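You operate a simulated robot arm through the tools that you are given. There is no shell and no other tool. Be economical: measure what you need, move in short steps, check, and stop when the job is done.

You run a simulated two-armed robot. Do the job below in one go: nothing can be reset, and whatever is moved stays where it is left.

## Task
Turn the grey dial of the small lamp with the grey band to 3. Put the grey remote on the grey steel table away on the hatch ledge in the booth. Shut the bottom drawer of the microphone bench. Take the green clip and put it on the blue cassette. Press the cool button two times. Put the teal battery marked sixty-two on the hatch ledge in the workshop away on the fourth shelf from the bottom of the open shelving. The order is free.

The check looks at the end state, three seconds after you hand in, the way a careful person would. Anything else that was tipped, shoved, dropped, spilled or broken makes it a failure.

## Robot
Two 7-joint arms with two-finger parallel grippers on one trunk, on a base that drives. Base frame: it is fixed to the floor where the robot stands at the start and does not move with it; the origin is under the middle of the robot, x ahead of it, y to its left, z up. Lengths are in mm, angles in degrees, forces in N, time in s.
The left shoulder is at the start at [70, 177, 766], the right one opposite. Places, roughly: blue cassette [-4250, 5750, 1000]; bottom drawer of the microphone bench [-4800, 700, 200]; cool button [-4000, 3900, 1600]; fourth shelf of the open shelving [-4900, -2800, 1200]; green clip (4x4x4 cm) [-3900, 4500, 1100]; grey dial of the small lamp with the grey band [700, -100, 900]; grey remote [-500, -2500, 750]; hatch ledge in the booth (13x82 cm) [-3860, 2560, 1060]; teal battery marked sixty-two [-3500, 2750, 1000]. Payload 3.43 kg a hand.
The tool frame of a hand sits at the grasp point between the pads (the TCP): z along the fingers, y along the line on which they close. The tips reach 30 mm beyond it. Largest opening 94 mm; finger width 28, thickness 10; the body of the gripper, 50 by 96 mm, starts 55 mm behind the TCP.
Orientation is told as [roll, pitch, yaw] about the base's x, y, z axes, in that order, counted from this pose: with the fingers straight down and closing along the base's y, the tool's x points along the base's -x, its y along +y and its z along -z.

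## Interface
- The arms move only by the tool nudge_tool. It takes "left_moves", "right_moves" or both (then of equal length, played together; a hand with none holds still); each is a list that holds one entry, the list of rows, each a list of 7 numbers: the turn, a rotation vector about the base's x, y, z in degrees, then the shift along the base's x, y, z in mm, then the gripper command, from -1 (shut) to 1 (fully open), values between in proportion. In form: [[[wx, wy, wz, tx, ty, tz, jaw], ...]]. A call has 1 to 20 rows; each row shifts and turns the commanded pose from where the row before left it. Each row takes 0.2 s and may step no farther than 50 mm and 8.6 degrees from the row before; otherwise, or with a gripper value out of range, the whole call is refused. A pose out of reach is approached as far as the arm can. The call stops where the force on the tool passes 40 N (or 10 N more than at its start, if that is more) or the arm is blocked; 0.2 s more then pass. The fingers move at their own pace (about 153 mm/s each) and stop on an object; they squeeze with about 44 N. The grip force told is the motor's: it shows also when the fingers shut on nothing. Time passes only in rows, and 0.2 s behind the last, so rows that do not move let the fingers close. It gives the time, the measured TCP pose, the force on the tool (base axes), the opening and the grip force at its end, in the units of the frame above (readings bear some noise), with the torque about the TCP (base axes, N m) and any sound that the robot's microphone picked up, and new pictures: "show" is both (left out), scene, wrist or none (wrist: the cameras of the hands that moved).
- Cameras (640 x 400 px; columns grow to the right, rows downward): "scene" is now at [140.1, -17.1, 1115.9]; the picture's right is [-0.20, -0.98, 0.00], its down [-0.26, 0.05, -0.97] and it looks along [0.95, -0.19, -0.26] (base axes); focal length 292 px, centre (320, 200). "left" rides on the left gripper at [76, -14, -103] in its tool frame; the picture's right is [0.18, 0.98, 0.00], its down [-0.75, 0.14, -0.64] and it looks along [-0.63, 0.12, 0.77] (tool axes); focal length 243 px, centre (320, 200). "right" rides on the right gripper at [76, 14, -103] in its tool frame; the picture's right is [-0.18, 0.98, 0.00], its down [-0.75, -0.14, -0.64] and it looks along [-0.63, -0.12, 0.77] (tool axes); focal length 243 px, centre (320, 200). There is no depth. A picture from a camera that has moved, and an enlarged one, comes with that camera's place and axes in the base frame and with its lens.
- lift_body(by): slides the trunk up (or, below 0, down) by that many mm; the arms and the scene camera ride with it, the base frame stays. It gives what a move gives, with no picture.
- drive_base(legs): drives the robot by 1 to 6 legs, each [ahead, turn to the left] in mm and degrees, along the robot's own axes; the way and the turn of a leg run together, so that a leg with both is an arc; at most 1500 mm and 180 degrees a leg. The arms and the cameras ride along, it lands a little off, and it stops where it bumps. It gives what a move gives, and a new picture of the scene camera.
- head_to(pan, tilt): turns the head with the scene camera to pan (to the left, within 86 degrees either way) and tilt (down, from -29 to 69), counted from straight ahead of the robot. It gives what a move gives, and a new picture of the scene camera.
- enlarge(camera, box): a new picture of the part [left, top, right, bottom] of that camera's present view, enlarged. No time passes.
- finish_job(): hands the job in; it is judged then, once.

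Go step by step. Nothing tells you exact positions but the pictures and the camera data: compare them with the known pose of the tool, close in by small moves and look again before you grip or let go. The budget is 165 turns and 260 pictures, counting those below and the enlarged ones. Unless the task says otherwise, let go and move clear before handing in, and close with one line.

The tools are called after "Emit:" as name(argument=value, ...) on one line, values as JSON. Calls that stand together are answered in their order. nudge_tool: Moves the arms, as the interface text tells. Its arguments: {"type":"object","properties":{"left_moves":{"type":"array"},"right_moves":{"type":"array"},"show":{"type":"string","enum":["both","scene","wrist","none"]}},"required":[]} The other tools are called the same way: lift_body (by) slides the trunk up or down; drive_base (legs) drives the base; head_to (pan, tilt) turns the head that bears the scene camera; enlarge (camera, box) takes an enlarged picture of a part of a camera's view; finish_job () hands the job in.

At the start:

```text
t: 0.0
left_tcp_pos: [355.8, 49.9, 1001.9]
left_orientation: [0.0, 0.0, -0.1]
left_ft_force: [0.2, -0.3, 0.7]
left_moment: [-0.01, 0.01, -0.01]
left_finger_gap: 94.1
left_gripper_force: 0.1
right_tcp_pos: [421.6, -250.7, 1000.0]
right_orientation: [0.6, -0.1, -0.1]
right_ft_force: [0.1, 0.1, 0.0]
right_moment: [0.01, 0.0, 0.03]
right_finger_gap: 94.2
right_gripper_force: 0.1
trunk travel left (down, up): [-346.0, 494.0]
robot x, y, heading: [-1.2, -2.5, -0.0]
head pan, tilt: [-11.5, 15.1]
```

scene: 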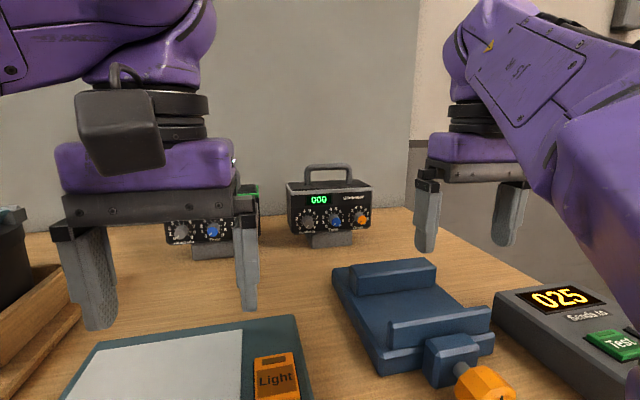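
right: 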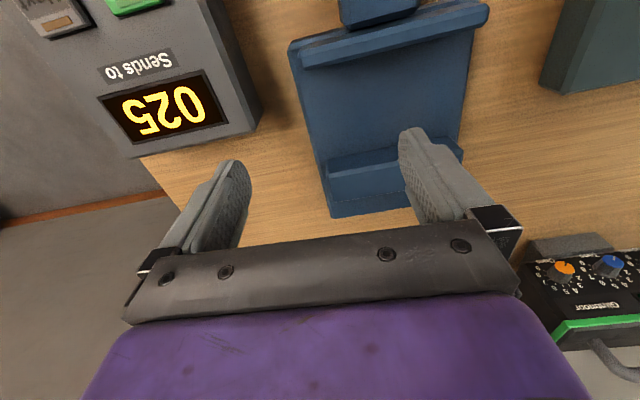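
left: 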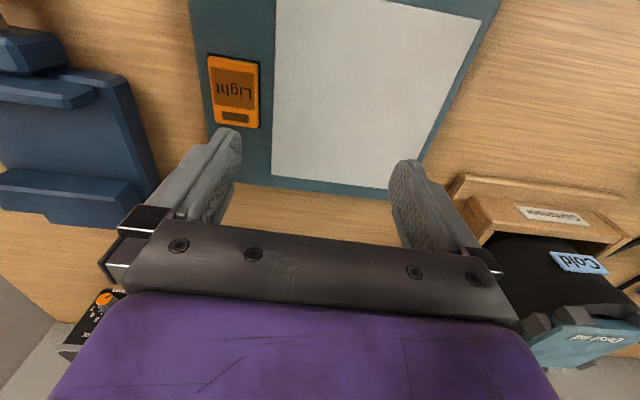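

I see a bench with two small lamps (one green-banded, one with grey band in the middle). I'll enlarge it to read the dials.

Emit:
enlarge(camera="scene", box=[270, 150, 400, 260])

Emit:
enlarge(camera="scene", box=[150, 170, 280, 270])

```text
3.64 times, centred on (335, 205) of scene
camera zoom: at [140.1, -17.1, 1115.9], right [-0.2, -0.98, 0.0], down [-0.26, 0.05, -0.97], along [0.95, -0.19, -0.26], focal length 1060 px, centre (266, 182)
```

zoom: 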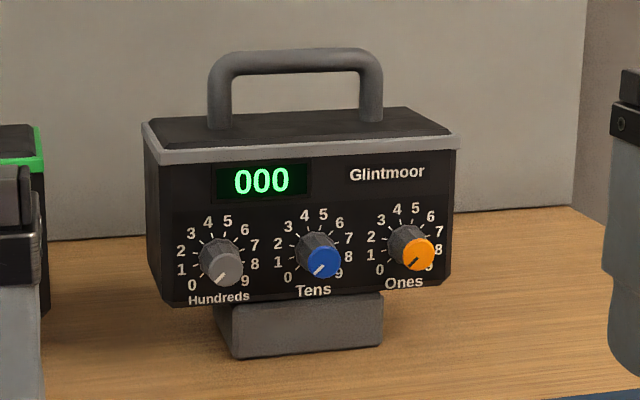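

```text
4.00 times, centred on (215, 220) of scene
camera zoom: at [140.1, -17.1, 1115.9], right [-0.2, -0.98, 0.0], down [-0.26, 0.05, -0.97], along [0.95, -0.19, -0.26], focal length 1166 px, centre (740, 120)
```

zoom: 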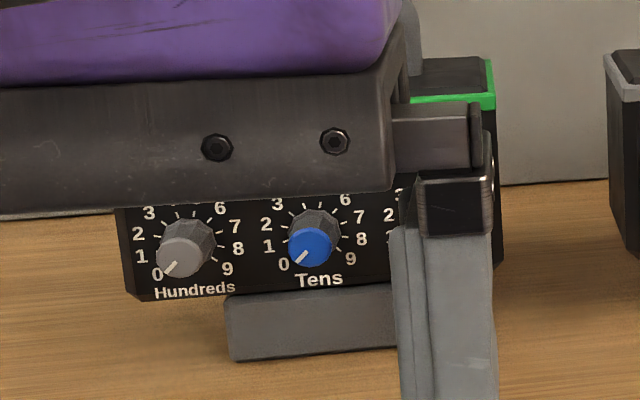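

The grey-banded lamp reads 000; its grey "Hundreds" dial is at about x 840, y -125, z 863. I check the bench edge to see whether I can drive closer.

Emit:
head_to(pan=0, tilt=60)

Emit:
head_to(pan=-8, tilt=20)

```text
t: 1.1
left_tcp_pos: [354.5, 49.0, 1001.3]
left_orientation: [0.0, 0.0, -0.1]
left_ft_force: [0.6, -0.5, -0.4]
left_moment: [0.01, 0.01, -0.01]
left_finger_gap: 93.9
left_gripper_force: 0.1
right_tcp_pos: [421.7, -251.0, 1000.0]
right_orientation: [0.7, 0.1, 0.0]
right_ft_force: [0.6, 0.0, -0.5]
right_moment: [0.0, -0.02, -0.02]
right_finger_gap: 94.3
right_gripper_force: 0.1
trunk travel left (down, up): [-346.0, 494.0]
robot x, y, heading: [1.5, 1.8, 0.0]
head pan, tilt: [0.0, 60.0]
camera scene: at [115.2, 1.4, 1049.8], right [0.0, -1.0, 0.0], down [-0.87, 0.0, -0.5], along [0.5, 0.0, -0.87], focal length 292 px, centre (320, 200)
```

scene: 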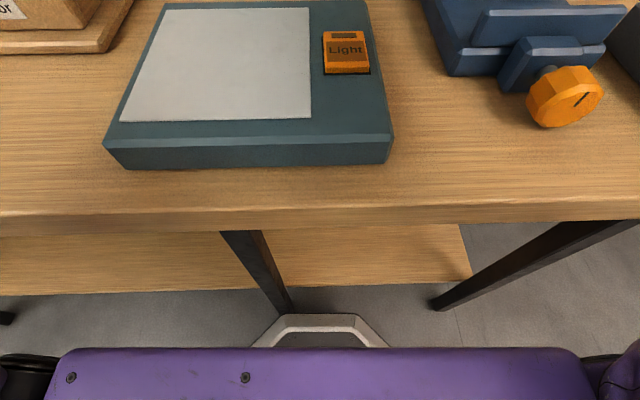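

```text
t: 2.2
left_tcp_pos: [355.9, 49.1, 1000.3]
left_orientation: [0.0, -0.1, -0.1]
left_ft_force: [-0.3, -0.4, 0.2]
left_moment: [0.02, -0.01, -0.02]
left_finger_gap: 94.1
left_gripper_force: 0.0
right_tcp_pos: [422.8, -251.4, 1000.0]
right_orientation: [0.8, -0.1, 0.0]
right_ft_force: [-1.1, -0.5, -0.7]
right_moment: [0.05, 0.01, -0.02]
right_finger_gap: 94.1
right_gripper_force: 0.0
trunk travel left (down, up): [-346.0, 494.0]
robot x, y, heading: [-1.0, 3.3, -0.1]
head pan, tilt: [-8.0, 20.0]
camera scene: at [140.7, -11.5, 1107.8], right [-0.14, -0.99, 0.0], down [-0.34, 0.05, -0.94], along [0.93, -0.13, -0.34], focal length 292 px, centre (320, 200)
```

scene: 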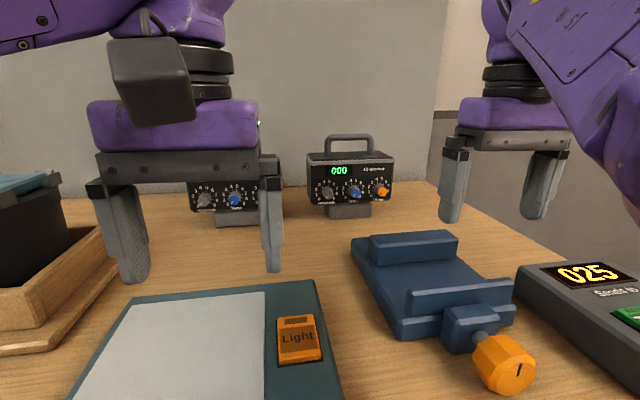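

The bench edge is near x=250, so I stay here and use the right hand. First I yaw it −90° so that the camera sits to the left, then I pitch it forward.

Emit:
nudge_tool(right_moves=[[[0, 0, -8.5, 0, 0, 0, 0], [0, 0, -8.5, 0, 0, 0, 0], [0, 0, -8.5, 0, 0, 0, 0], [0, 0, -8.5, 0, 0, 0, 0], [0, 0, -8.5, 0, 0, 0, 0], [0, 0, -8.5, 0, 0, 0, 0], [0, 0, -8.5, 0, 0, 0, 0], [0, 0, -8.5, 0, 0, 0, 0], [0, 0, -8.5, 0, 0, 0, 0], [0, 0, -8.5, 0, 0, 0, 0], [0, 0, -5, 0, 0, 0, 0]]], show="none")

Emit:
nudge_tool(right_moves=[[[0, -8.5, 0, 0, 0, 0, 0], [0, -8.5, 0, 0, 0, 0, 0], [0, -8.5, 0, 0, 0, 0, 0], [0, -8.5, 0, 0, 0, 0, 0], [0, -8.5, 0, 0, 0, 0, 0], [0, -8.5, 0, 0, 0, 0, 0], [0, -8.5, 0, 0, 0, 0, 0], [0, -8.5, 0, 0, 0, 0, 0], [0, -8.5, 0, 0, 0, 0, 0], [0, -8.5, 0, 0, 0, 0, 0], [0, -5, 0, 0, 0, 0, 0]]], show="both")

```text
t: 4.6
left_tcp_pos: [354.8, 48.6, 1000.2]
left_orientation: [-0.1, -0.2, -0.1]
left_ft_force: [-0.8, -0.3, 0.6]
left_moment: [0.0, 0.01, 0.0]
left_finger_gap: 93.9
left_gripper_force: 0.1
right_tcp_pos: [425.8, -260.5, 1017.6]
right_orientation: [0.8, 0.9, -90.3]
right_ft_force: [-0.1, 0.4, -0.7]
right_moment: [0.01, 0.04, -0.02]
right_finger_gap: 47.1
right_gripper_force: 0.0
right hand out of reach, approached as far as the arm can: row 10, 11
trunk travel left (down, up): [-346.0, 494.0]
robot x, y, heading: [-0.3, -3.2, -0.2]
head pan, tilt: [-8.0, 20.0]
```

```text
t: 7.0
left_tcp_pos: [356.2, 49.4, 1000.2]
left_orientation: [-0.1, -0.1, -0.2]
left_ft_force: [0.6, 1.0, 0.6]
left_moment: [-0.02, 0.0, -0.01]
left_finger_gap: 94.0
left_gripper_force: 0.0
right_tcp_pos: [365.7, -252.5, 1176.9]
right_orientation: [34.0, -0.4, -90.7]
right_ft_force: [0.7, -0.4, -0.6]
right_moment: [0.0, -0.02, -0.01]
right_finger_gap: 47.1
right_gripper_force: 0.0
right hand out of reach, approached as far as the arm can: row 1, 2, 3, 4, 5, 6, 7, 8, 9, 10, 11
trunk travel left (down, up): [-346.0, 494.0]
robot x, y, heading: [-3.9, -1.3, -0.4]
head pan, tilt: [-8.0, 20.0]
camera scene: at [140.8, -11.6, 1107.8], right [-0.14, -0.99, 0.0], down [-0.34, 0.05, -0.94], along [0.93, -0.13, -0.34], focal length 292 px, centre (320, 200)
camera right: at [321.2, -175.0, 1269.0], right [0.81, -0.19, 0.55], down [-0.49, -0.74, 0.46], along [0.32, -0.64, -0.7], focal length 243 px, centre (320, 200)
```

scene: 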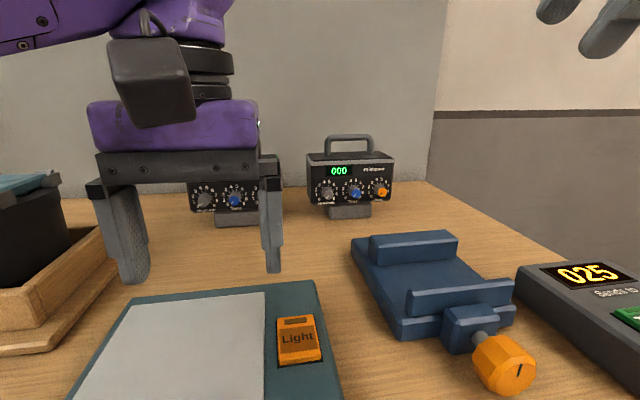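
right: 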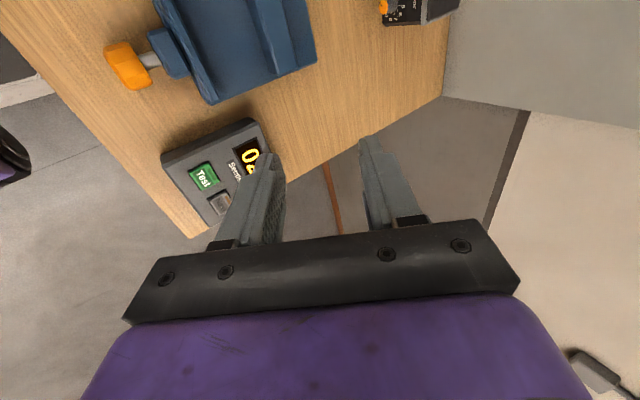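

The hand could not take that pose this close in. I push the commanded pose forward, where horizontal pointing should be easier.

Emit:
nudge_tool(right_moves=[[[0, 0, 0, 40, 0, 0, 0], [0, 0, 0, 40, 0, 0, 0], [0, 0, 0, 40, 0, 0, 0], [0, 0, 0, 40, 20, 0, 0], [0, 0, 0, 40, 20, 0, 0], [0, 0, 0, 0, 0, 0, 0]]], show="scene")

```text
t: 8.4
left_tcp_pos: [355.9, 48.1, 999.7]
left_orientation: [0.0, -0.1, -0.2]
left_ft_force: [-0.1, 0.1, -0.4]
left_moment: [0.0, 0.02, -0.02]
left_finger_gap: 93.9
left_gripper_force: 0.2
right_tcp_pos: [364.6, -252.1, 1175.0]
right_orientation: [34.0, -0.5, -90.8]
right_ft_force: [0.5, -0.4, -0.1]
right_moment: [0.0, 0.03, 0.0]
right_finger_gap: 47.3
right_gripper_force: 0.0
right hand out of reach, approached as far as the arm can: row 1, 2, 3, 4, 5
trunk travel left (down, up): [-346.0, 494.0]
robot x, y, heading: [-3.8, -1.2, -0.2]
head pan, tilt: [-8.0, 20.0]
camera scene: at [140.7, -11.5, 1107.9], right [-0.14, -0.99, 0.0], down [-0.34, 0.05, -0.94], along [0.93, -0.13, -0.34], focal length 292 px, centre (320, 200)
```

scene: 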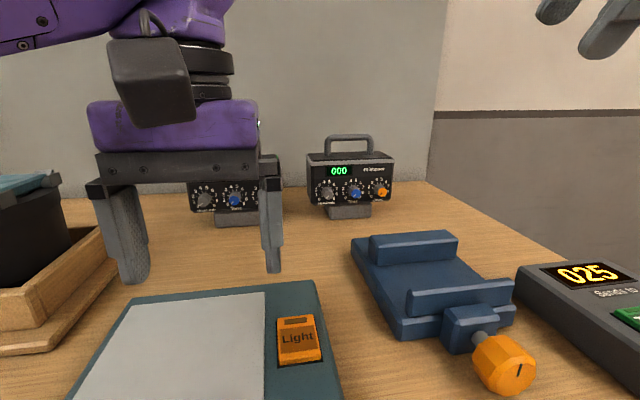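

The right wrist is at a joint limit. I take it back and try the left hand with its camera outward (left), which mirrors the easier side.

Emit:
nudge_tool(right_moves=[[[0, 8.5, 0, 0, 0, 0, 0], [0, 8.5, 0, 0, 0, 0, 0], [0, 8.5, 0, 0, 0, 0, 0], [0, 8.5, 0, 0, 0, 0, 0], [0, 0, 8.5, 0, 0, 0, 0], [0, 0, 8.5, 0, 0, 0, 0], [0, 0, 8.5, 0, 0, 0, 0], [0, 0, 8.5, 0, 0, 0, 0], [0, 0, 8.5, 0, 0, 0, 0], [0, 0, 8.5, 0, 0, 0, 0], [0, 0, 8.5, 0, 0, 0, 0], [0, 0, 8.5, 0, 0, 0, 0], [0, 0, 8.5, 0, 0, 0, 0], [0, 0, 8.5, 0, 0, 0, 0], [0, 0, 5, 0, 0, 0, 0]]], left_moves=[[[0, 0, -8.5, 0, 0, 0, 0], [0, 0, -8.5, 0, 0, 0, 0], [0, 0, -8.5, 0, 0, 0, 0], [0, 0, -8.5, 0, 0, 0, 0], [0, 0, -8.5, 0, 0, 0, 0], [0, 0, -8.5, 0, 0, 0, 0], [0, 0, -8.5, 0, 0, 0, 0], [0, 0, -8.5, 0, 0, 0, 0], [0, 0, -8.5, 0, 0, 0, 0], [0, 0, -8.5, 0, 0, 0, 0], [0, 0, -5, 0, 0, 0, 0], [0, -8.5, 0, 10, 0, 0, 0], [0, -8.5, 0, 10, 0, 0, 0], [0, -8.5, 0, 10, 0, 0, 0], [0, -8.5, 0, 10, 0, 0, 0]]], show="none")

```text
t: 11.6
left_tcp_pos: [394.7, 48.0, 1000.5]
left_orientation: [34.1, -0.1, -90.3]
left_ft_force: [-0.9, -0.7, 0.3]
left_moment: [0.03, -0.02, -0.03]
left_finger_gap: 46.7
left_gripper_force: 0.0
right_tcp_pos: [415.8, -281.0, 1036.8]
right_orientation: [3.5, -1.6, 0.2]
right_ft_force: [-0.5, 0.0, 0.2]
right_moment: [0.01, 0.01, 0.03]
right_finger_gap: 47.2
right_gripper_force: 0.1
right hand out of reach, approached as far as the arm can: row 1, 2, 3, 4, 9, 11, 13, 15
trunk travel left (down, up): [-346.0, 494.0]
robot x, y, heading: [-4.5, -0.1, 0.1]
head pan, tilt: [-8.0, 20.0]
```

The left hand follows well. I finish its pitch while moving forward, and draw the right hand back a little.

Emit:
nudge_tool(left_moves=[[[0, -8.5, 0, 20, -10, 0, 0], [0, -8.5, 0, 20, -10, 0, 0], [0, -8.5, 0, 20, -10, 0, 0], [0, -8.5, 0, 20, -10, 0, 0], [0, -8.5, 0, 20, -10, 0, 0], [0, -8.5, 0, 20, -10, 0, 0], [0, -5, 0, 20, -10, 0, 0], [0, 0, 0, 20, -10, 0, 0], [0, 0, 0, 20, -10, 0, 0]]], right_moves=[[[0, 0, 0, 0, -20, 0, 0], [0, 0, 0, 0, -20, 0, 0], [0, 0, 0, 0, -20, 0, 0], [0, 0, 0, 0, -20, 0, 0], [0, 0, 0, 0, -20, 0, 0], [0, 0, 0, 0, 0, 0, 0], [0, 0, 0, 0, 0, 0, 0], [0, 0, 0, 0, 0, 0, 0], [0, 0, 0, 0, 0, 0, 0]]], show="both")

```text
t: 13.6
left_tcp_pos: [576.4, -43.1, 1002.2]
left_orientation: [89.9, 0.2, -90.2]
left_ft_force: [0.4, -0.4, 0.1]
left_moment: [-0.01, -0.01, -0.03]
left_finger_gap: 47.1
left_gripper_force: 0.1
right_tcp_pos: [418.0, -382.1, 1037.2]
right_orientation: [3.5, -1.4, 0.1]
right_ft_force: [0.2, 0.8, 0.3]
right_moment: [0.01, -0.05, -0.01]
right_finger_gap: 46.9
right_gripper_force: 0.0
trunk travel left (down, up): [-346.0, 494.0]
robot x, y, heading: [2.7, 1.1, -0.0]
head pan, tilt: [-8.0, 20.0]
camera scene: at [141.1, -12.4, 1107.8], right [-0.14, -0.99, 0.0], down [-0.34, 0.05, -0.94], along [0.93, -0.13, -0.34], focal length 292 px, centre (320, 200)
camera right: at [338.8, -375.2, 1137.8], right [0.18, 0.98, 0.07], down [0.74, -0.18, 0.65], along [0.65, -0.07, -0.76], focal length 243 px, centre (320, 200)
camera left: at [473.6, 33.4, 987.0], right [0.0, 0.18, 0.98], down [-0.64, -0.75, 0.14], along [0.76, -0.63, 0.12], focal length 243 px, centre (320, 200)
```

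scene: 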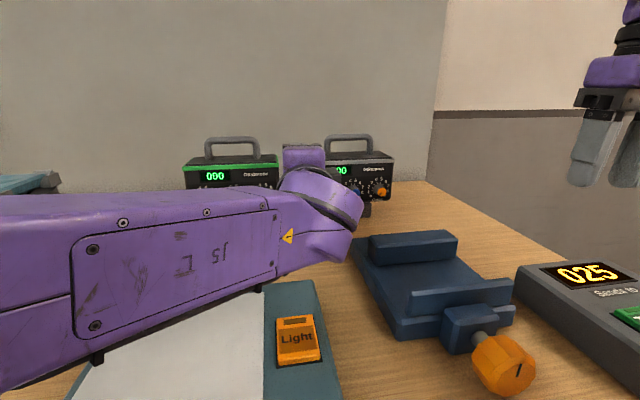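
right: 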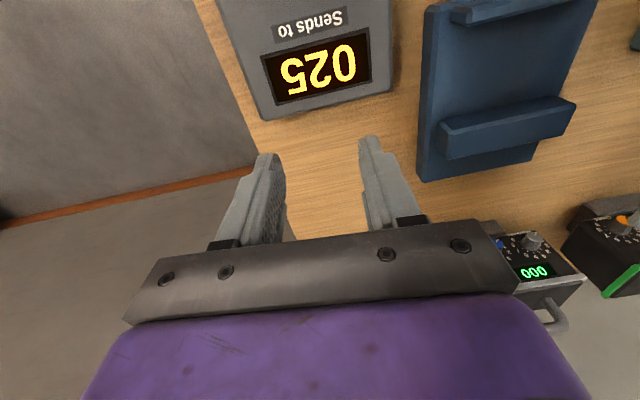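
left: 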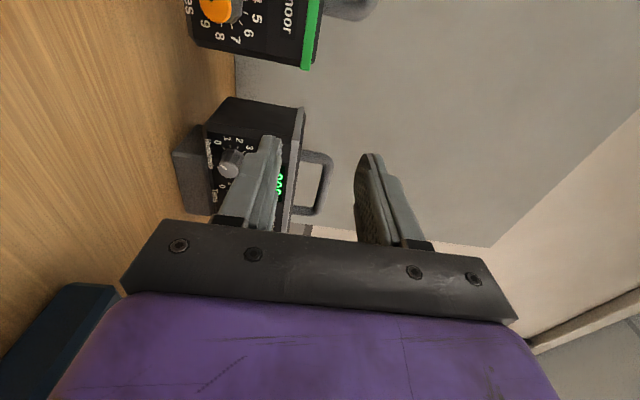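

Triangulating puts the grey dial at about (662, -98, 929). I line the left hand up in front of it and look again.

Emit:
nudge_tool(left_moves=[[[0, 0, 0, 0, -28, -36, 0], [0, 0, 0, 0, -27, -37, 0], [0, 0, 0, 0, 0, 0, 0]]], show="wrist")

Emit:
enlarge(camera="left", box=[200, 40, 440, 240])

```text
t: 14.4
left_tcp_pos: [577.8, -87.5, 942.8]
left_orientation: [90.0, -2.2, -89.8]
left_ft_force: [0.6, -0.2, -0.5]
left_moment: [-0.02, -0.04, 0.0]
left_finger_gap: 47.2
left_gripper_force: 0.0
right_tcp_pos: [417.0, -382.4, 1036.3]
right_orientation: [3.4, -1.4, 0.1]
right_ft_force: [0.2, 0.2, -0.3]
right_moment: [0.01, 0.01, -0.01]
right_finger_gap: 47.0
right_gripper_force: 0.0
trunk travel left (down, up): [-346.0, 494.0]
robot x, y, heading: [1.8, 0.8, 0.0]
head pan, tilt: [-8.0, 20.0]
camera left: at [475.9, -11.8, 925.9], right [0.0, 0.22, 0.98], down [-0.64, -0.75, 0.17], along [0.77, -0.62, 0.14], focal length 243 px, centre (320, 200)
```

left: 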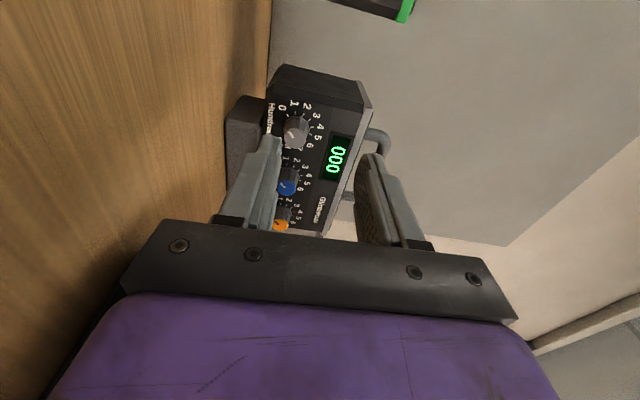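

```text
2.00 times, centred on (320, 140) of left
camera zoom: at [475.9, -11.8, 925.9], right [0.0, 0.22, 0.98], down [-0.64, -0.75, 0.17], along [0.77, -0.62, 0.14], focal length 485 px, centre (320, 320)
```

zoom: 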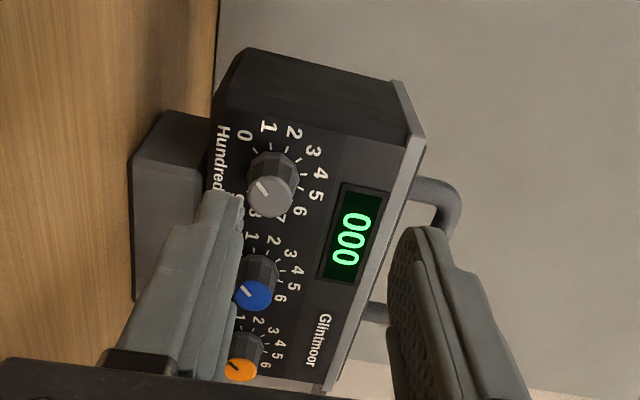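

The dial cap is near (675, -106, 923). I close in, stopping short of it.

Emit:
nudge_tool(left_moves=[[[0, 0, 0, 20, -6, -3, 0], [0, 0, 0, 20, -5, -3, 0], [0, 0, 0, 0, 0, 0, 0], [0, 0, 0, 0, 0, 0, 0]]], show="wrist")

Emit:
enlarge(camera="left", box=[200, 40, 440, 240])

```text
t: 15.6
left_tcp_pos: [620.7, -84.3, 951.6]
left_orientation: [90.8, -3.8, -89.0]
left_ft_force: [-0.3, -0.6, 1.3]
left_moment: [0.04, 0.01, 0.02]
left_finger_gap: 47.0
left_gripper_force: 0.0
right_tcp_pos: [417.5, -381.5, 1036.5]
right_orientation: [3.5, -1.3, 0.1]
right_ft_force: [0.7, -0.6, 0.3]
right_moment: [0.0, 0.01, 0.03]
right_finger_gap: 46.8
right_gripper_force: 0.1
trunk travel left (down, up): [-346.0, 494.0]
robot x, y, heading: [-0.1, -2.4, 0.1]
head pan, tilt: [-8.0, 20.0]
stopped in row 4 (left hand): the arm was blocked; the commanded pose is now the measured one
camera left: at [515.6, -11.6, 930.9], right [-0.02, 0.25, 0.97], down [-0.63, -0.76, 0.18], along [0.78, -0.61, 0.17], focal length 243 px, centre (320, 200)
```

left: 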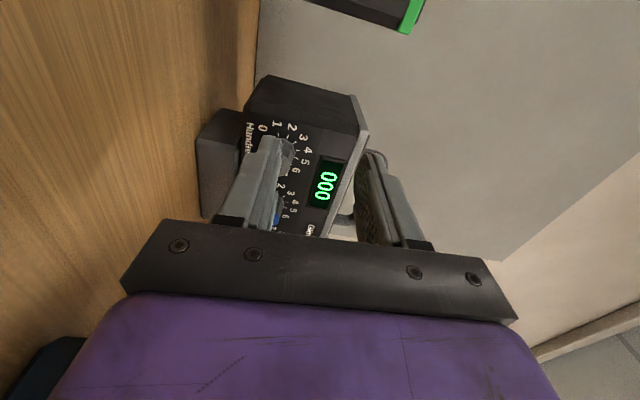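

```text
2.00 times, centred on (320, 140) of left
camera zoom: at [515.6, -11.6, 930.9], right [-0.02, 0.25, 0.97], down [-0.63, -0.76, 0.18], along [0.78, -0.61, 0.17], focal length 485 px, centre (320, 320)
```

zoom: 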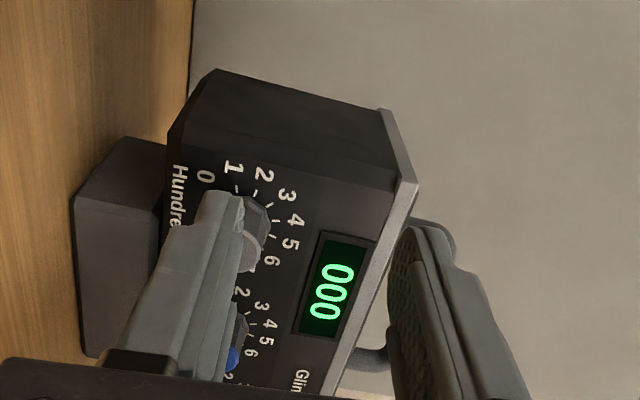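

The arm seems blocked by something low (forearm touching the bench?), though the tool force is small. I look, back off up a bit and raise the trunk.

Emit:
nudge_tool(left_moves=[[[0, 0, 0, -20, 0, 20, 0], [0, 0, 0, -20, 0, 20, 0]]], show="scene")

Emit:
lift_body(by=150)

Emit:
head_to(pan=10, tilt=45)

```text
t: 16.2
left_tcp_pos: [576.5, -90.2, 988.9]
left_orientation: [90.8, -3.0, -89.5]
left_ft_force: [-0.4, 0.0, -0.3]
left_moment: [0.05, 0.0, -0.02]
left_finger_gap: 47.2
left_gripper_force: 0.1
right_tcp_pos: [417.4, -383.1, 1036.9]
right_orientation: [3.5, -1.4, 0.1]
right_ft_force: [0.7, -1.1, 0.4]
right_moment: [-0.02, 0.01, 0.02]
right_finger_gap: 47.1
right_gripper_force: 0.1
trunk travel left (down, up): [-346.0, 494.0]
robot x, y, heading: [-0.6, -3.6, 0.1]
head pan, tilt: [-8.0, 20.0]
camera scene: at [140.6, -12.5, 1107.8], right [-0.14, -0.99, 0.0], down [-0.34, 0.05, -0.94], along [0.93, -0.13, -0.34], focal length 292 px, centre (320, 200)
```

scene: 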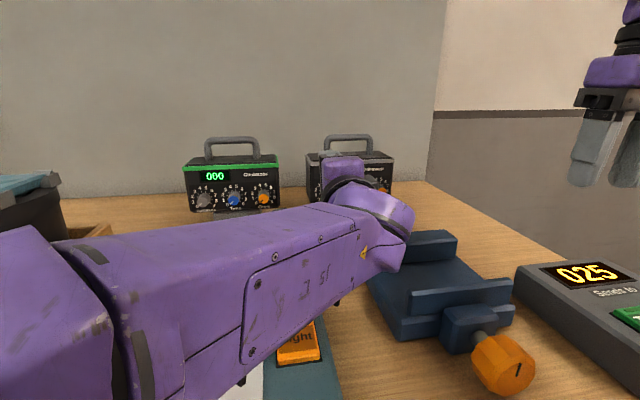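

```text
t: 17.9
left_tcp_pos: [579.3, -87.5, 1139.5]
left_orientation: [90.8, -3.2, -89.0]
left_ft_force: [-0.3, -0.1, 0.6]
left_moment: [-0.04, -0.02, 0.0]
left_finger_gap: 46.9
left_gripper_force: 0.1
right_tcp_pos: [417.3, -382.2, 1186.8]
right_orientation: [3.5, -1.3, 0.1]
right_ft_force: [0.4, 0.4, -0.7]
right_moment: [0.01, 0.01, -0.02]
right_finger_gap: 47.1
right_gripper_force: 0.0
trunk travel left (down, up): [-496.0, 344.0]
robot x, y, heading: [-4.0, 0.7, 0.1]
head pan, tilt: [-8.0, 20.0]
```

```text
t: 18.8
left_tcp_pos: [579.1, -87.3, 1137.6]
left_orientation: [90.6, -3.2, -89.1]
left_ft_force: [0.5, -0.1, 0.3]
left_moment: [-0.01, -0.02, -0.02]
left_finger_gap: 47.0
left_gripper_force: 0.1
right_tcp_pos: [417.3, -382.7, 1186.3]
right_orientation: [3.5, -1.4, 0.1]
right_ft_force: [0.4, 0.0, 0.0]
right_moment: [0.0, 0.0, 0.0]
right_finger_gap: 46.8
right_gripper_force: 0.1
trunk travel left (down, up): [-496.0, 344.0]
robot x, y, heading: [0.4, 0.7, -0.2]
head pan, tilt: [10.0, 45.0]
camera scene: at [128.7, 15.3, 1219.3], right [0.17, -0.98, 0.0], down [-0.7, -0.12, -0.71], along [0.7, 0.12, -0.71], focal length 292 px, centre (320, 200)
```

scene: 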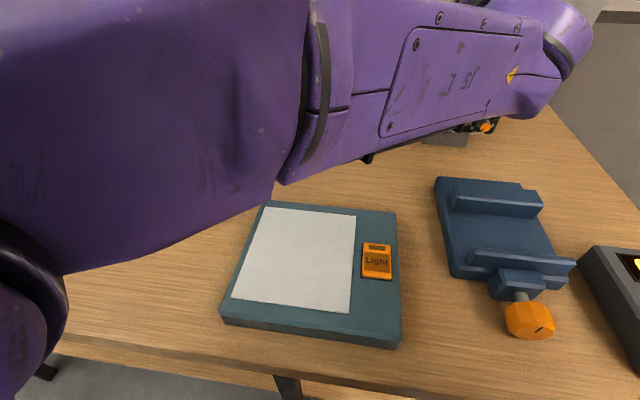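

Nothing was shifted. With the shoulder higher, I lower the hand to the dial's height in front of the lamp.

Emit:
nudge_tool(left_moves=[[[0, 0, 0, 0, -4, -40, 0], [0, 0, 0, 0, -4, -40, 0], [0, 0, 0, 0, -4, -40, 0], [0, 0, 0, 0, -4, -40, 0], [0, 0, 0, 0, -3, -30, 0], [3, 0, 0, 0, 0, -25, 0], [0, 0, 0, 0, 0, 0, 0]]], show="both")

```text
t: 20.6
left_tcp_pos: [600.8, -72.3, 962.2]
left_orientation: [91.3, -5.7, -85.7]
left_ft_force: [0.3, -0.5, 0.9]
left_moment: [0.01, 0.0, 0.0]
left_finger_gap: 46.8
left_gripper_force: 0.1
right_tcp_pos: [417.5, -381.4, 1186.5]
right_orientation: [3.5, -1.4, 0.0]
right_ft_force: [0.2, 0.9, -0.4]
right_moment: [0.03, 0.02, -0.01]
right_finger_gap: 46.8
right_gripper_force: 0.0
trunk travel left (down, up): [-496.0, 344.0]
robot x, y, heading: [-0.7, -0.5, -0.0]
head pan, tilt: [10.0, 45.0]
stopped in row 7 (left hand): the arm was blocked; the commanded pose is now the measured one
camera scene: at [128.9, 15.8, 1219.2], right [0.17, -0.98, 0.0], down [-0.7, -0.12, -0.71], along [0.7, 0.12, -0.71], focal length 292 px, centre (320, 200)
camera left: at [492.7, -6.3, 938.0], right [-0.04, 0.28, 0.96], down [-0.59, -0.78, 0.2], along [0.81, -0.56, 0.2], focal length 243 px, centre (320, 200)
```

scene: 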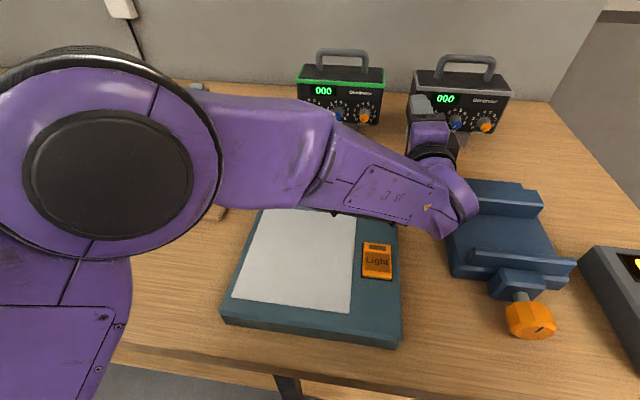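
left: 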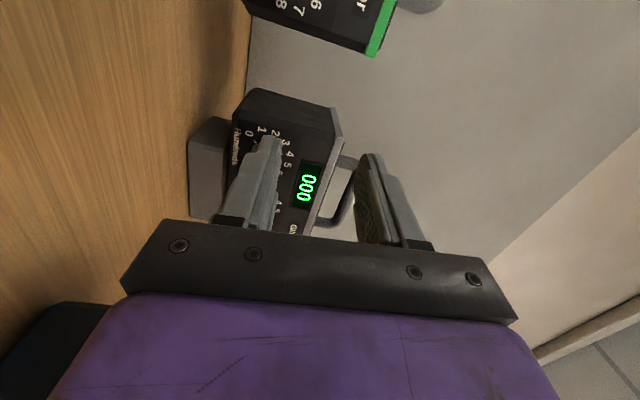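

The table is really near z≈860, so a level hand can't fit: the wrist fouls the bench/tray. I'll back up and come in tilted steeply down instead, with the fingers closing sideways on the dial, and turn it in two grips.

Emit:
nudge_tool(left_moves=[[[0, 0, 0, -25, 0, 40, 0], [0, 0, 0, -25, 0, 40, 0], [0, 0, 0, -10, 0, 40, 0], [0, 0, 0, 0, 0, 40, 0], [0, 8.5, 0, 0, 0, 0, 0], [0, 8.5, 0, 0, 0, 0, 0], [0, 8.5, 0, 0, 0, 0, 0], [0, 8.5, 0, 0, 0, 0, 0], [0, 8.5, 0, 0, 0, 0, 0], [0, 7.5, 0, 0, 0, 0, 0]]], show="none")

```text
t: 22.8
left_tcp_pos: [539.2, -74.5, 1118.0]
left_orientation: [41.3, -0.3, -83.4]
left_ft_force: [-0.3, -0.2, 0.0]
left_moment: [0.0, 0.03, 0.03]
left_finger_gap: 47.1
left_gripper_force: 0.0
right_tcp_pos: [417.1, -382.5, 1185.9]
right_orientation: [3.5, -1.4, 0.2]
right_ft_force: [-0.1, -0.3, -0.6]
right_moment: [-0.05, 0.01, -0.01]
right_finger_gap: 46.9
right_gripper_force: 0.1
trunk travel left (down, up): [-496.0, 344.0]
robot x, y, heading: [-1.2, 4.4, 0.2]
head pan, tilt: [10.0, 45.0]
```

Emit:
nudge_tool(left_moves=[[[-5.4, -0.5, 6.4, 0, -3, 0, 0], [-5.4, -0.5, 6.4, 0, -3, 0, 0], [-5.4, -0.5, 6.4, 0, -3, 0, 0], [-5.4, -0.5, 6.4, 0, -3, 0, 0], [-5.4, -0.5, 6.4, 0, -3, 0, 0], [-5.4, -0.5, 6.4, 0, -3, 0, 0], [-5.4, -0.5, 6.4, 0, -3, 0, 0], [-5.4, -0.5, 6.4, 0, -3, 0, 0], [-5.4, -0.5, 6.4, 0, -3, 0, 0], [-5.4, -0.5, 6.4, 0, -3, 0, 0], [0, 0, 0, 20, 0, -40, 0], [0, 0, 0, 20, 0, -40, 0], [0, 0, 0, 0, 0, 0, 0]]], show="both")

```text
t: 25.8
left_tcp_pos: [596.5, -63.7, 1080.2]
left_orientation: [-2.0, -40.1, 6.8]
left_ft_force: [-0.6, 0.7, 0.2]
left_moment: [-0.02, 0.01, -0.01]
left_finger_gap: 47.2
left_gripper_force: 0.0
right_tcp_pos: [417.7, -381.9, 1187.1]
right_orientation: [3.4, -1.6, 0.0]
right_ft_force: [0.1, -0.3, -0.4]
right_moment: [0.0, 0.01, -0.02]
right_finger_gap: 46.9
right_gripper_force: 0.0
trunk travel left (down, up): [-496.0, 344.0]
robot x, y, heading: [-0.9, -2.0, 0.3]
head pan, tilt: [10.0, 45.0]
stopped in row 13 (left hand): the arm was blocked; the commanded pose is now the measured one
camera scene: at [129.0, 15.9, 1219.1], right [0.17, -0.98, 0.0], down [-0.7, -0.12, -0.71], along [0.7, 0.12, -0.71], focal length 292 px, centre (320, 200)
camera left: at [474.2, -89.0, 1109.8], right [-0.24, 0.96, -0.14], down [0.15, 0.18, 0.97], along [0.96, 0.21, -0.18], focal length 243 px, centre (320, 200)
```

scene: 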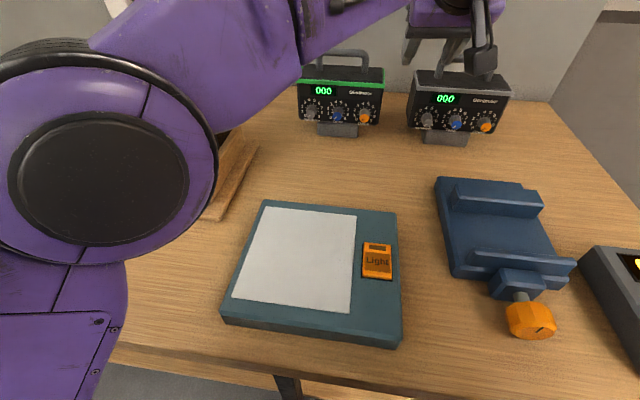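
left: 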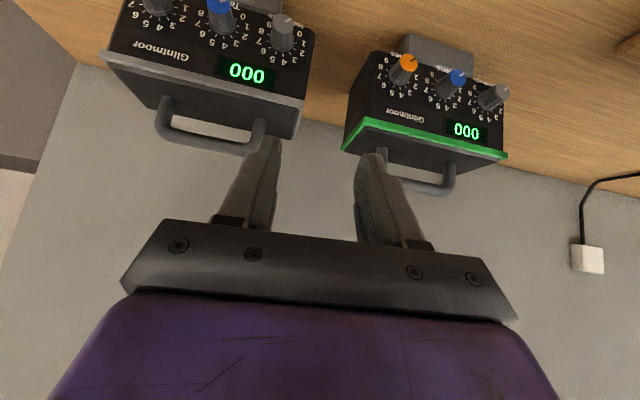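

The left arm is caught on something again (likely its elbow near the black box on the left). I retract it upward and check that side, then switch to the right hand.

Emit:
nudge_tool(left_moves=[[[0, 0, 0, -30, 20, 30, 0], [0, 5, 0, -30, 20, 30, 0], [0, 8, 0, -30, 20, 10, 0], [0, 8, 0, -30, 20, 0, 0], [0, 8, 0, -30, 10, 0, 0], [0, 8, 0, -30, 10, 0, 0], [0, 3, 0, -30, 10, 0, 0]]], show="none")

Emit:
head_to(pan=25, tilt=30)

```text
t: 27.4
left_tcp_pos: [384.6, 46.3, 1149.4]
left_orientation: [2.6, -0.3, 4.8]
left_ft_force: [0.4, 0.6, 0.0]
left_moment: [-0.01, -0.02, -0.02]
left_finger_gap: 47.0
left_gripper_force: 0.2
right_tcp_pos: [416.6, -380.5, 1188.0]
right_orientation: [3.4, -1.5, 0.1]
right_ft_force: [-0.6, 0.2, 0.5]
right_moment: [-0.04, -0.01, -0.02]
right_finger_gap: 46.9
right_gripper_force: 0.1
trunk travel left (down, up): [-496.0, 344.0]
robot x, y, heading: [-1.3, -4.0, -0.2]
head pan, tilt: [10.0, 45.0]
```

```text
t: 28.2
left_tcp_pos: [385.0, 43.4, 1150.6]
left_orientation: [2.6, -0.3, 4.8]
left_ft_force: [-0.4, -0.7, -0.8]
left_moment: [0.0, -0.02, -0.01]
left_finger_gap: 47.3
left_gripper_force: 0.1
right_tcp_pos: [416.9, -382.2, 1186.0]
right_orientation: [3.5, -1.5, 0.1]
right_ft_force: [0.5, 0.4, 0.5]
right_moment: [-0.02, 0.04, 0.01]
right_finger_gap: 47.1
right_gripper_force: 0.1
trunk travel left (down, up): [-496.0, 344.0]
robot x, y, heading: [2.4, 0.2, -0.3]
head pan, tilt: [25.0, 30.0]
camera scene: at [130.5, 39.2, 1241.7], right [0.42, -0.91, 0.0], down [-0.45, -0.21, -0.87], along [0.78, 0.37, -0.5], focal length 292 px, centre (320, 200)
```

scene: 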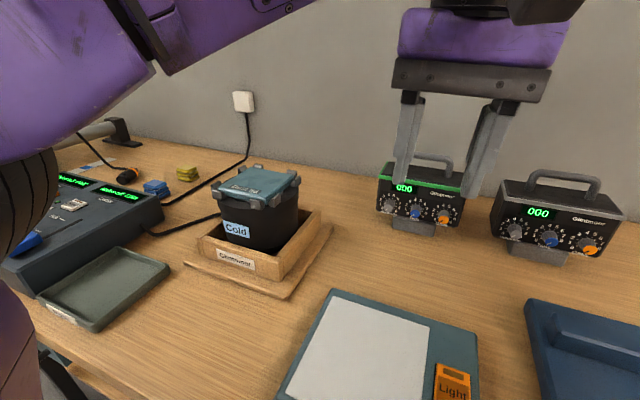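

All objects stand as before. Now I bring the right hand, tilted 40° forward, toward the dial while the left keeps clear.

Emit:
nudge_tool(right_moves=[[[-3, 0, 0, 20, 30, -10, 0], [0, -7.7, 0, 20, 30, -15, 0], [0, -7.7, 0, 20, 30, -15, 0], [0, -7.7, 0, 20, 35, -15, 0], [0, -7.7, 0, 20, 35, -20, 0], [0, -7.7, 0, 25, 35, -20, 0], [0, 0, 0, 30, 40, -20, 0], [0, 0, 0, 30, 40, -20, 0], [0, 0, 0, 0, 0, 0, 0]]], left_moves=[[[0, 0, 0, -10, 25, 0, 0], [0, 0, 0, -10, 25, 0, 0], [0, 0, 0, -10, 25, 0, 0], [0, 0, 0, 0, 25, 0, 0], [0, 0, 0, 0, 25, 0, 0], [0, 0, 0, 0, 0, 0, 0], [0, 0, 0, 0, 0, 0, 0], [0, 0, 0, 0, 0, 0, 0], [0, 0, 0, 0, 0, 0, 0]]], show="none")

Emit:
head_to(pan=-8, tilt=30)

Emit:
enlarge(camera="right", box=[0, 0, 640, 400])

```text
refused: row 7 steps farther than a row can; nothing moved
```

```text
t: 29.2
left_tcp_pos: [385.4, 42.7, 1150.3]
left_orientation: [2.6, -0.2, 4.8]
left_ft_force: [0.2, 0.5, 0.2]
left_moment: [0.02, 0.01, 0.01]
left_finger_gap: 46.9
left_gripper_force: 0.1
right_tcp_pos: [417.1, -380.6, 1186.8]
right_orientation: [3.6, -1.4, 0.2]
right_ft_force: [-0.2, -0.7, -0.1]
right_moment: [-0.01, 0.01, -0.02]
right_finger_gap: 46.8
right_gripper_force: 0.0
trunk travel left (down, up): [-496.0, 344.0]
robot x, y, heading: [0.9, -2.2, -0.2]
head pan, tilt: [-8.0, 30.0]
camera scene: at [138.1, -11.2, 1241.8], right [-0.14, -0.99, 0.0], down [-0.5, 0.07, -0.87], along [0.86, -0.12, -0.5], focal length 292 px, centre (320, 200)
```

scene: 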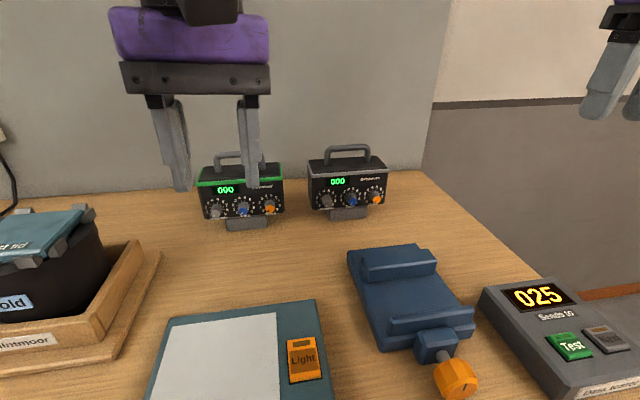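

```text
1.00 times, centred on (320, 200) of right
camera zoom: at [338.3, -374.4, 1288.3], right [0.18, 0.98, 0.06], down [0.74, -0.18, 0.65], along [0.65, -0.07, -0.76], focal length 243 px, centre (320, 200)
```

zoom: 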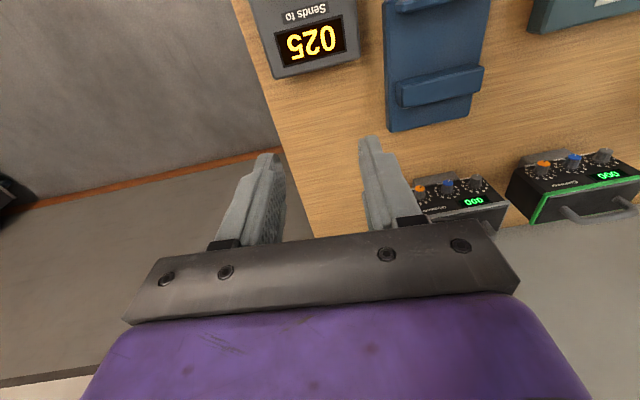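

Refused for one oversized step; I resend it with smaller steps.

Emit:
nudge_tool(right_moves=[[[-3, 0, 0, 20, 30, -10, 0], [0, -7.7, 0, 20, 30, -15, 0], [0, -7.7, 0, 20, 30, -15, 0], [0, -7.7, 0, 20, 35, -15, 0], [0, -7.7, 0, 20, 35, -20, 0], [0, -7.7, 0, 25, 35, -20, 0], [0, 0, 0, 25, 35, -20, 0], [0, 0, 0, 25, 35, -20, 0], [0, 0, 0, 10, 10, 0, 0]]], left_moves=[[[0, 0, 0, -10, 25, 0, 0], [0, 0, 0, -10, 25, 0, 0], [0, 0, 0, -10, 25, 0, 0], [0, 0, 0, 0, 25, 0, 0], [0, 0, 0, 0, 25, 0, 0], [0, 0, 0, 0, 0, 0, 0], [0, 0, 0, 0, 0, 0, 0], [0, 0, 0, 0, 0, 0, 0], [0, 0, 0, 0, 0, 0, 0]]], show="both")

```text
t: 31.2
left_tcp_pos: [355.3, 168.3, 1149.9]
left_orientation: [2.7, -0.3, 4.8]
left_ft_force: [-0.3, 0.4, 0.2]
left_moment: [0.01, -0.01, 0.01]
left_finger_gap: 47.3
left_gripper_force: 0.0
right_tcp_pos: [660.5, -116.9, 1084.8]
right_orientation: [0.2, -39.8, 0.5]
right_ft_force: [0.3, -0.3, 0.5]
right_moment: [-0.03, 0.0, -0.03]
right_finger_gap: 46.9
right_gripper_force: 0.0
right hand out of reach, approached as far as the arm can: row 3, 4, 5, 8
trunk travel left (down, up): [-496.0, 344.0]
robot x, y, heading: [1.6, -2.9, 0.2]
head pan, tilt: [-8.0, 30.0]
camera scene: at [137.8, -11.3, 1241.8], right [-0.14, -0.99, 0.0], down [-0.49, 0.07, -0.87], along [0.86, -0.12, -0.5], focal length 292 px, centre (320, 200)
camera right: at [535.1, -104.8, 1115.4], right [0.13, 0.98, 0.12], down [0.17, -0.14, 0.97], along [0.98, -0.11, -0.19], focal length 243 px, centre (320, 200)
camera left: at [280.8, 142.2, 1251.3], right [-0.27, 0.96, 0.04], down [0.74, 0.17, 0.65], along [0.62, 0.21, -0.76], focal length 243 px, centre (320, 200)
```

scene: 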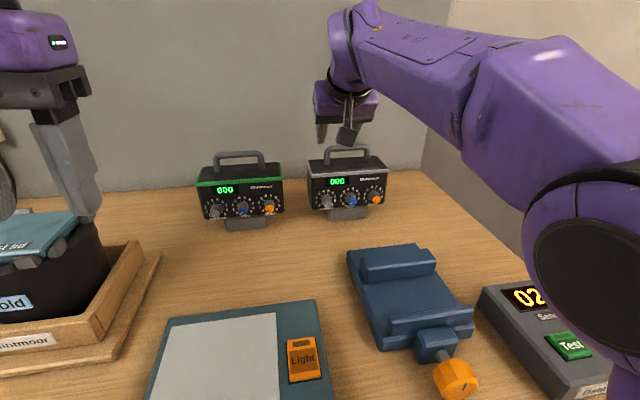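
right: 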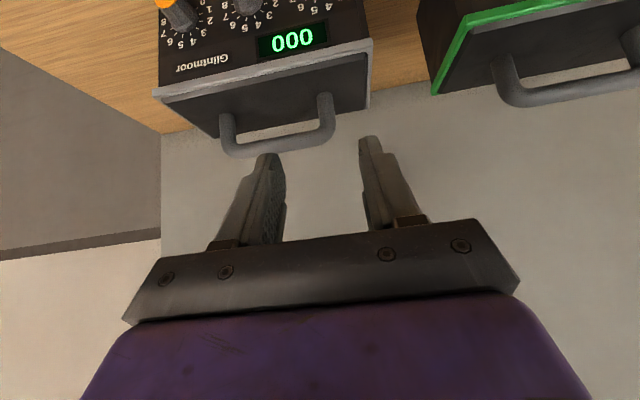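
left: 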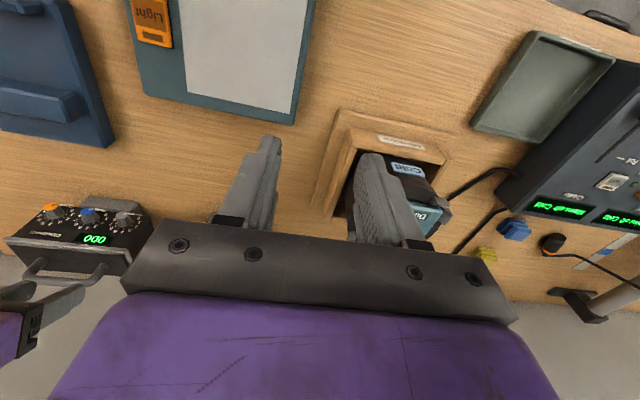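

The right hand is over the lamp, tilted. I back off and descend in front of the dial.

Emit:
nudge_tool(right_moves=[[[0, 0, 0, -20, 3, 0, 0], [0, 0, 0, -20, 4, -15, 0], [0, 0, 0, -10, 3, -30, 0], [0, 0, 0, -5, 0, -30, 0], [0, 0, 0, 0, 0, 0, 0]]], show="wrist")

```text
t: 32.4
left_tcp_pos: [355.9, 168.9, 1149.3]
left_orientation: [2.7, -0.3, 4.7]
left_ft_force: [0.6, 0.6, 0.2]
left_moment: [-0.05, 0.04, 0.01]
left_finger_gap: 46.9
left_gripper_force: 0.0
right_tcp_pos: [636.5, -148.2, 1070.0]
right_orientation: [0.0, -39.3, 1.1]
right_ft_force: [0.4, 0.8, 0.4]
right_moment: [0.0, -0.02, 0.0]
right_finger_gap: 46.9
right_gripper_force: 0.0
right hand out of reach, approached as far as the arm can: row 1, 2, 3, 4
trunk travel left (down, up): [-496.0, 344.0]
robot x, y, heading: [2.0, -4.3, -0.2]
head pan, tilt: [-8.0, 30.0]
camera right: at [511.7, -136.6, 1102.0], right [0.12, 0.99, 0.12], down [0.18, -0.14, 0.97], along [0.98, -0.1, -0.19], focal length 243 px, centre (320, 200)
```

right: 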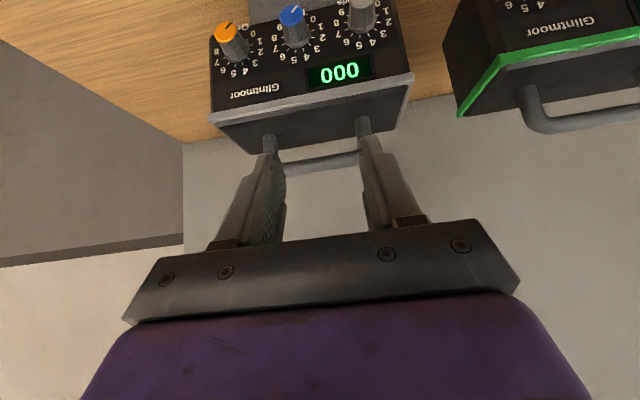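

The arm posture limits lowering from here, so I ride the trunk down instead, then shift sideways.

Emit:
lift_body(by=-80)

Emit:
nudge_tool(right_moves=[[[0, 0, 0, -10, 15, 0, 0], [0, 0, 0, -5, 15, 0, 0], [0, 0, 0, 0, 10, 0, 0], [0, 0, 0, 0, 0, 0, 0]]], show="both")

```text
t: 33.5
left_tcp_pos: [356.7, 168.4, 1068.8]
left_orientation: [2.6, -0.4, 4.8]
left_ft_force: [-0.1, 0.2, -0.7]
left_moment: [-0.02, 0.0, 0.0]
left_finger_gap: 47.2
left_gripper_force: 0.1
right_tcp_pos: [635.9, -149.1, 991.0]
right_orientation: [0.1, -39.4, 1.0]
right_ft_force: [-0.1, -0.2, -0.5]
right_moment: [0.01, -0.01, -0.03]
right_finger_gap: 47.2
right_gripper_force: 0.0
trunk travel left (down, up): [-416.0, 424.0]
robot x, y, heading: [2.1, 0.6, 0.1]
head pan, tilt: [-8.0, 30.0]
```

```text
t: 34.5
left_tcp_pos: [355.9, 167.6, 1069.1]
left_orientation: [2.6, -0.3, 4.8]
left_ft_force: [-0.3, -0.2, -0.2]
left_moment: [0.0, -0.01, 0.01]
left_finger_gap: 46.9
left_gripper_force: 0.2
right_tcp_pos: [630.5, -120.7, 1009.2]
right_orientation: [-0.2, -39.0, 1.3]
right_ft_force: [-0.1, -0.8, -0.9]
right_moment: [0.02, 0.0, 0.0]
right_finger_gap: 47.1
right_gripper_force: 0.0
right hand out of reach, approached as far as the arm can: row 1, 2, 3
trunk travel left (down, up): [-416.0, 424.0]
robot x, y, heading: [-0.4, -0.5, 0.2]
head pan, tilt: [-8.0, 30.0]
camera scene: at [138.0, -11.2, 1161.8], right [-0.14, -0.99, 0.0], down [-0.5, 0.07, -0.87], along [0.86, -0.12, -0.5], focal length 292 px, centre (320, 200)
camera right: at [505.7, -109.1, 1040.5], right [0.12, 0.99, 0.11], down [0.18, -0.13, 0.97], along [0.98, -0.1, -0.2], focal length 243 px, centre (320, 200)
```

scene: 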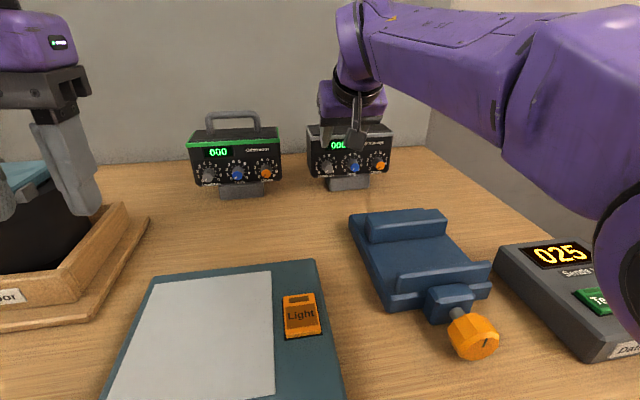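
right: 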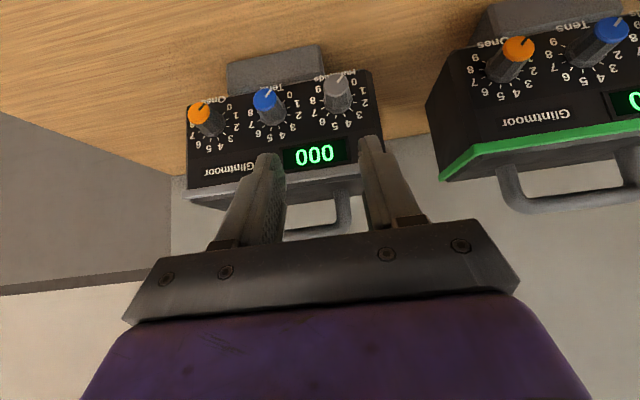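

The right arm dislikes reaching inward. I shift the robot about 170 mm to its left (back off, turn, drive, turn, return) so that the dial lies on the right arm's own side.

Emit:
lift_body(by=80)

Emit:
drive_base(legs=[[-450, 0], [0, 90], [170, 0], [0, -90]])

```text
t: 35.7
left_tcp_pos: [357.1, 167.9, 1148.9]
left_orientation: [2.7, -0.3, 4.7]
left_ft_force: [0.0, -0.5, -0.3]
left_moment: [0.0, 0.02, 0.01]
left_finger_gap: 47.0
left_gripper_force: 0.1
right_tcp_pos: [630.2, -120.1, 1088.0]
right_orientation: [-0.2, -39.0, 1.4]
right_ft_force: [0.6, -1.0, -0.3]
right_moment: [-0.02, 0.0, -0.02]
right_finger_gap: 47.0
right_gripper_force: 0.1
trunk travel left (down, up): [-496.0, 344.0]
robot x, y, heading: [-1.0, 0.4, -0.0]
head pan, tilt: [-8.0, 30.0]
```

```text
t: 47.3
left_tcp_pos: [-116.0, 345.7, 1148.9]
left_orientation: [2.6, -0.3, 6.4]
left_ft_force: [-0.4, 0.0, 0.4]
left_moment: [0.01, -0.01, 0.0]
left_finger_gap: 46.8
left_gripper_force: 0.1
right_tcp_pos: [167.0, 64.7, 1088.6]
right_orientation: [-0.3, -39.0, 3.0]
right_ft_force: [0.0, -0.5, 0.8]
right_moment: [0.02, -0.03, 0.03]
right_finger_gap: 46.9
right_gripper_force: 0.0
trunk travel left (down, up): [-496.0, 344.0]
robot x, y, heading: [-464.1, 171.1, 1.7]
head pan, tilt: [-8.0, 30.0]
camera scene: at [-328.3, 160.5, 1241.8], right [-0.11, -0.99, 0.0], down [-0.5, 0.06, -0.87], along [0.86, -0.1, -0.5], focal length 292 px, centre (320, 200)
```

scene: 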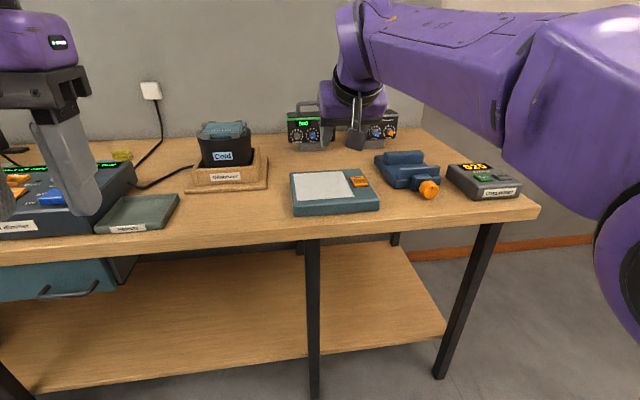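

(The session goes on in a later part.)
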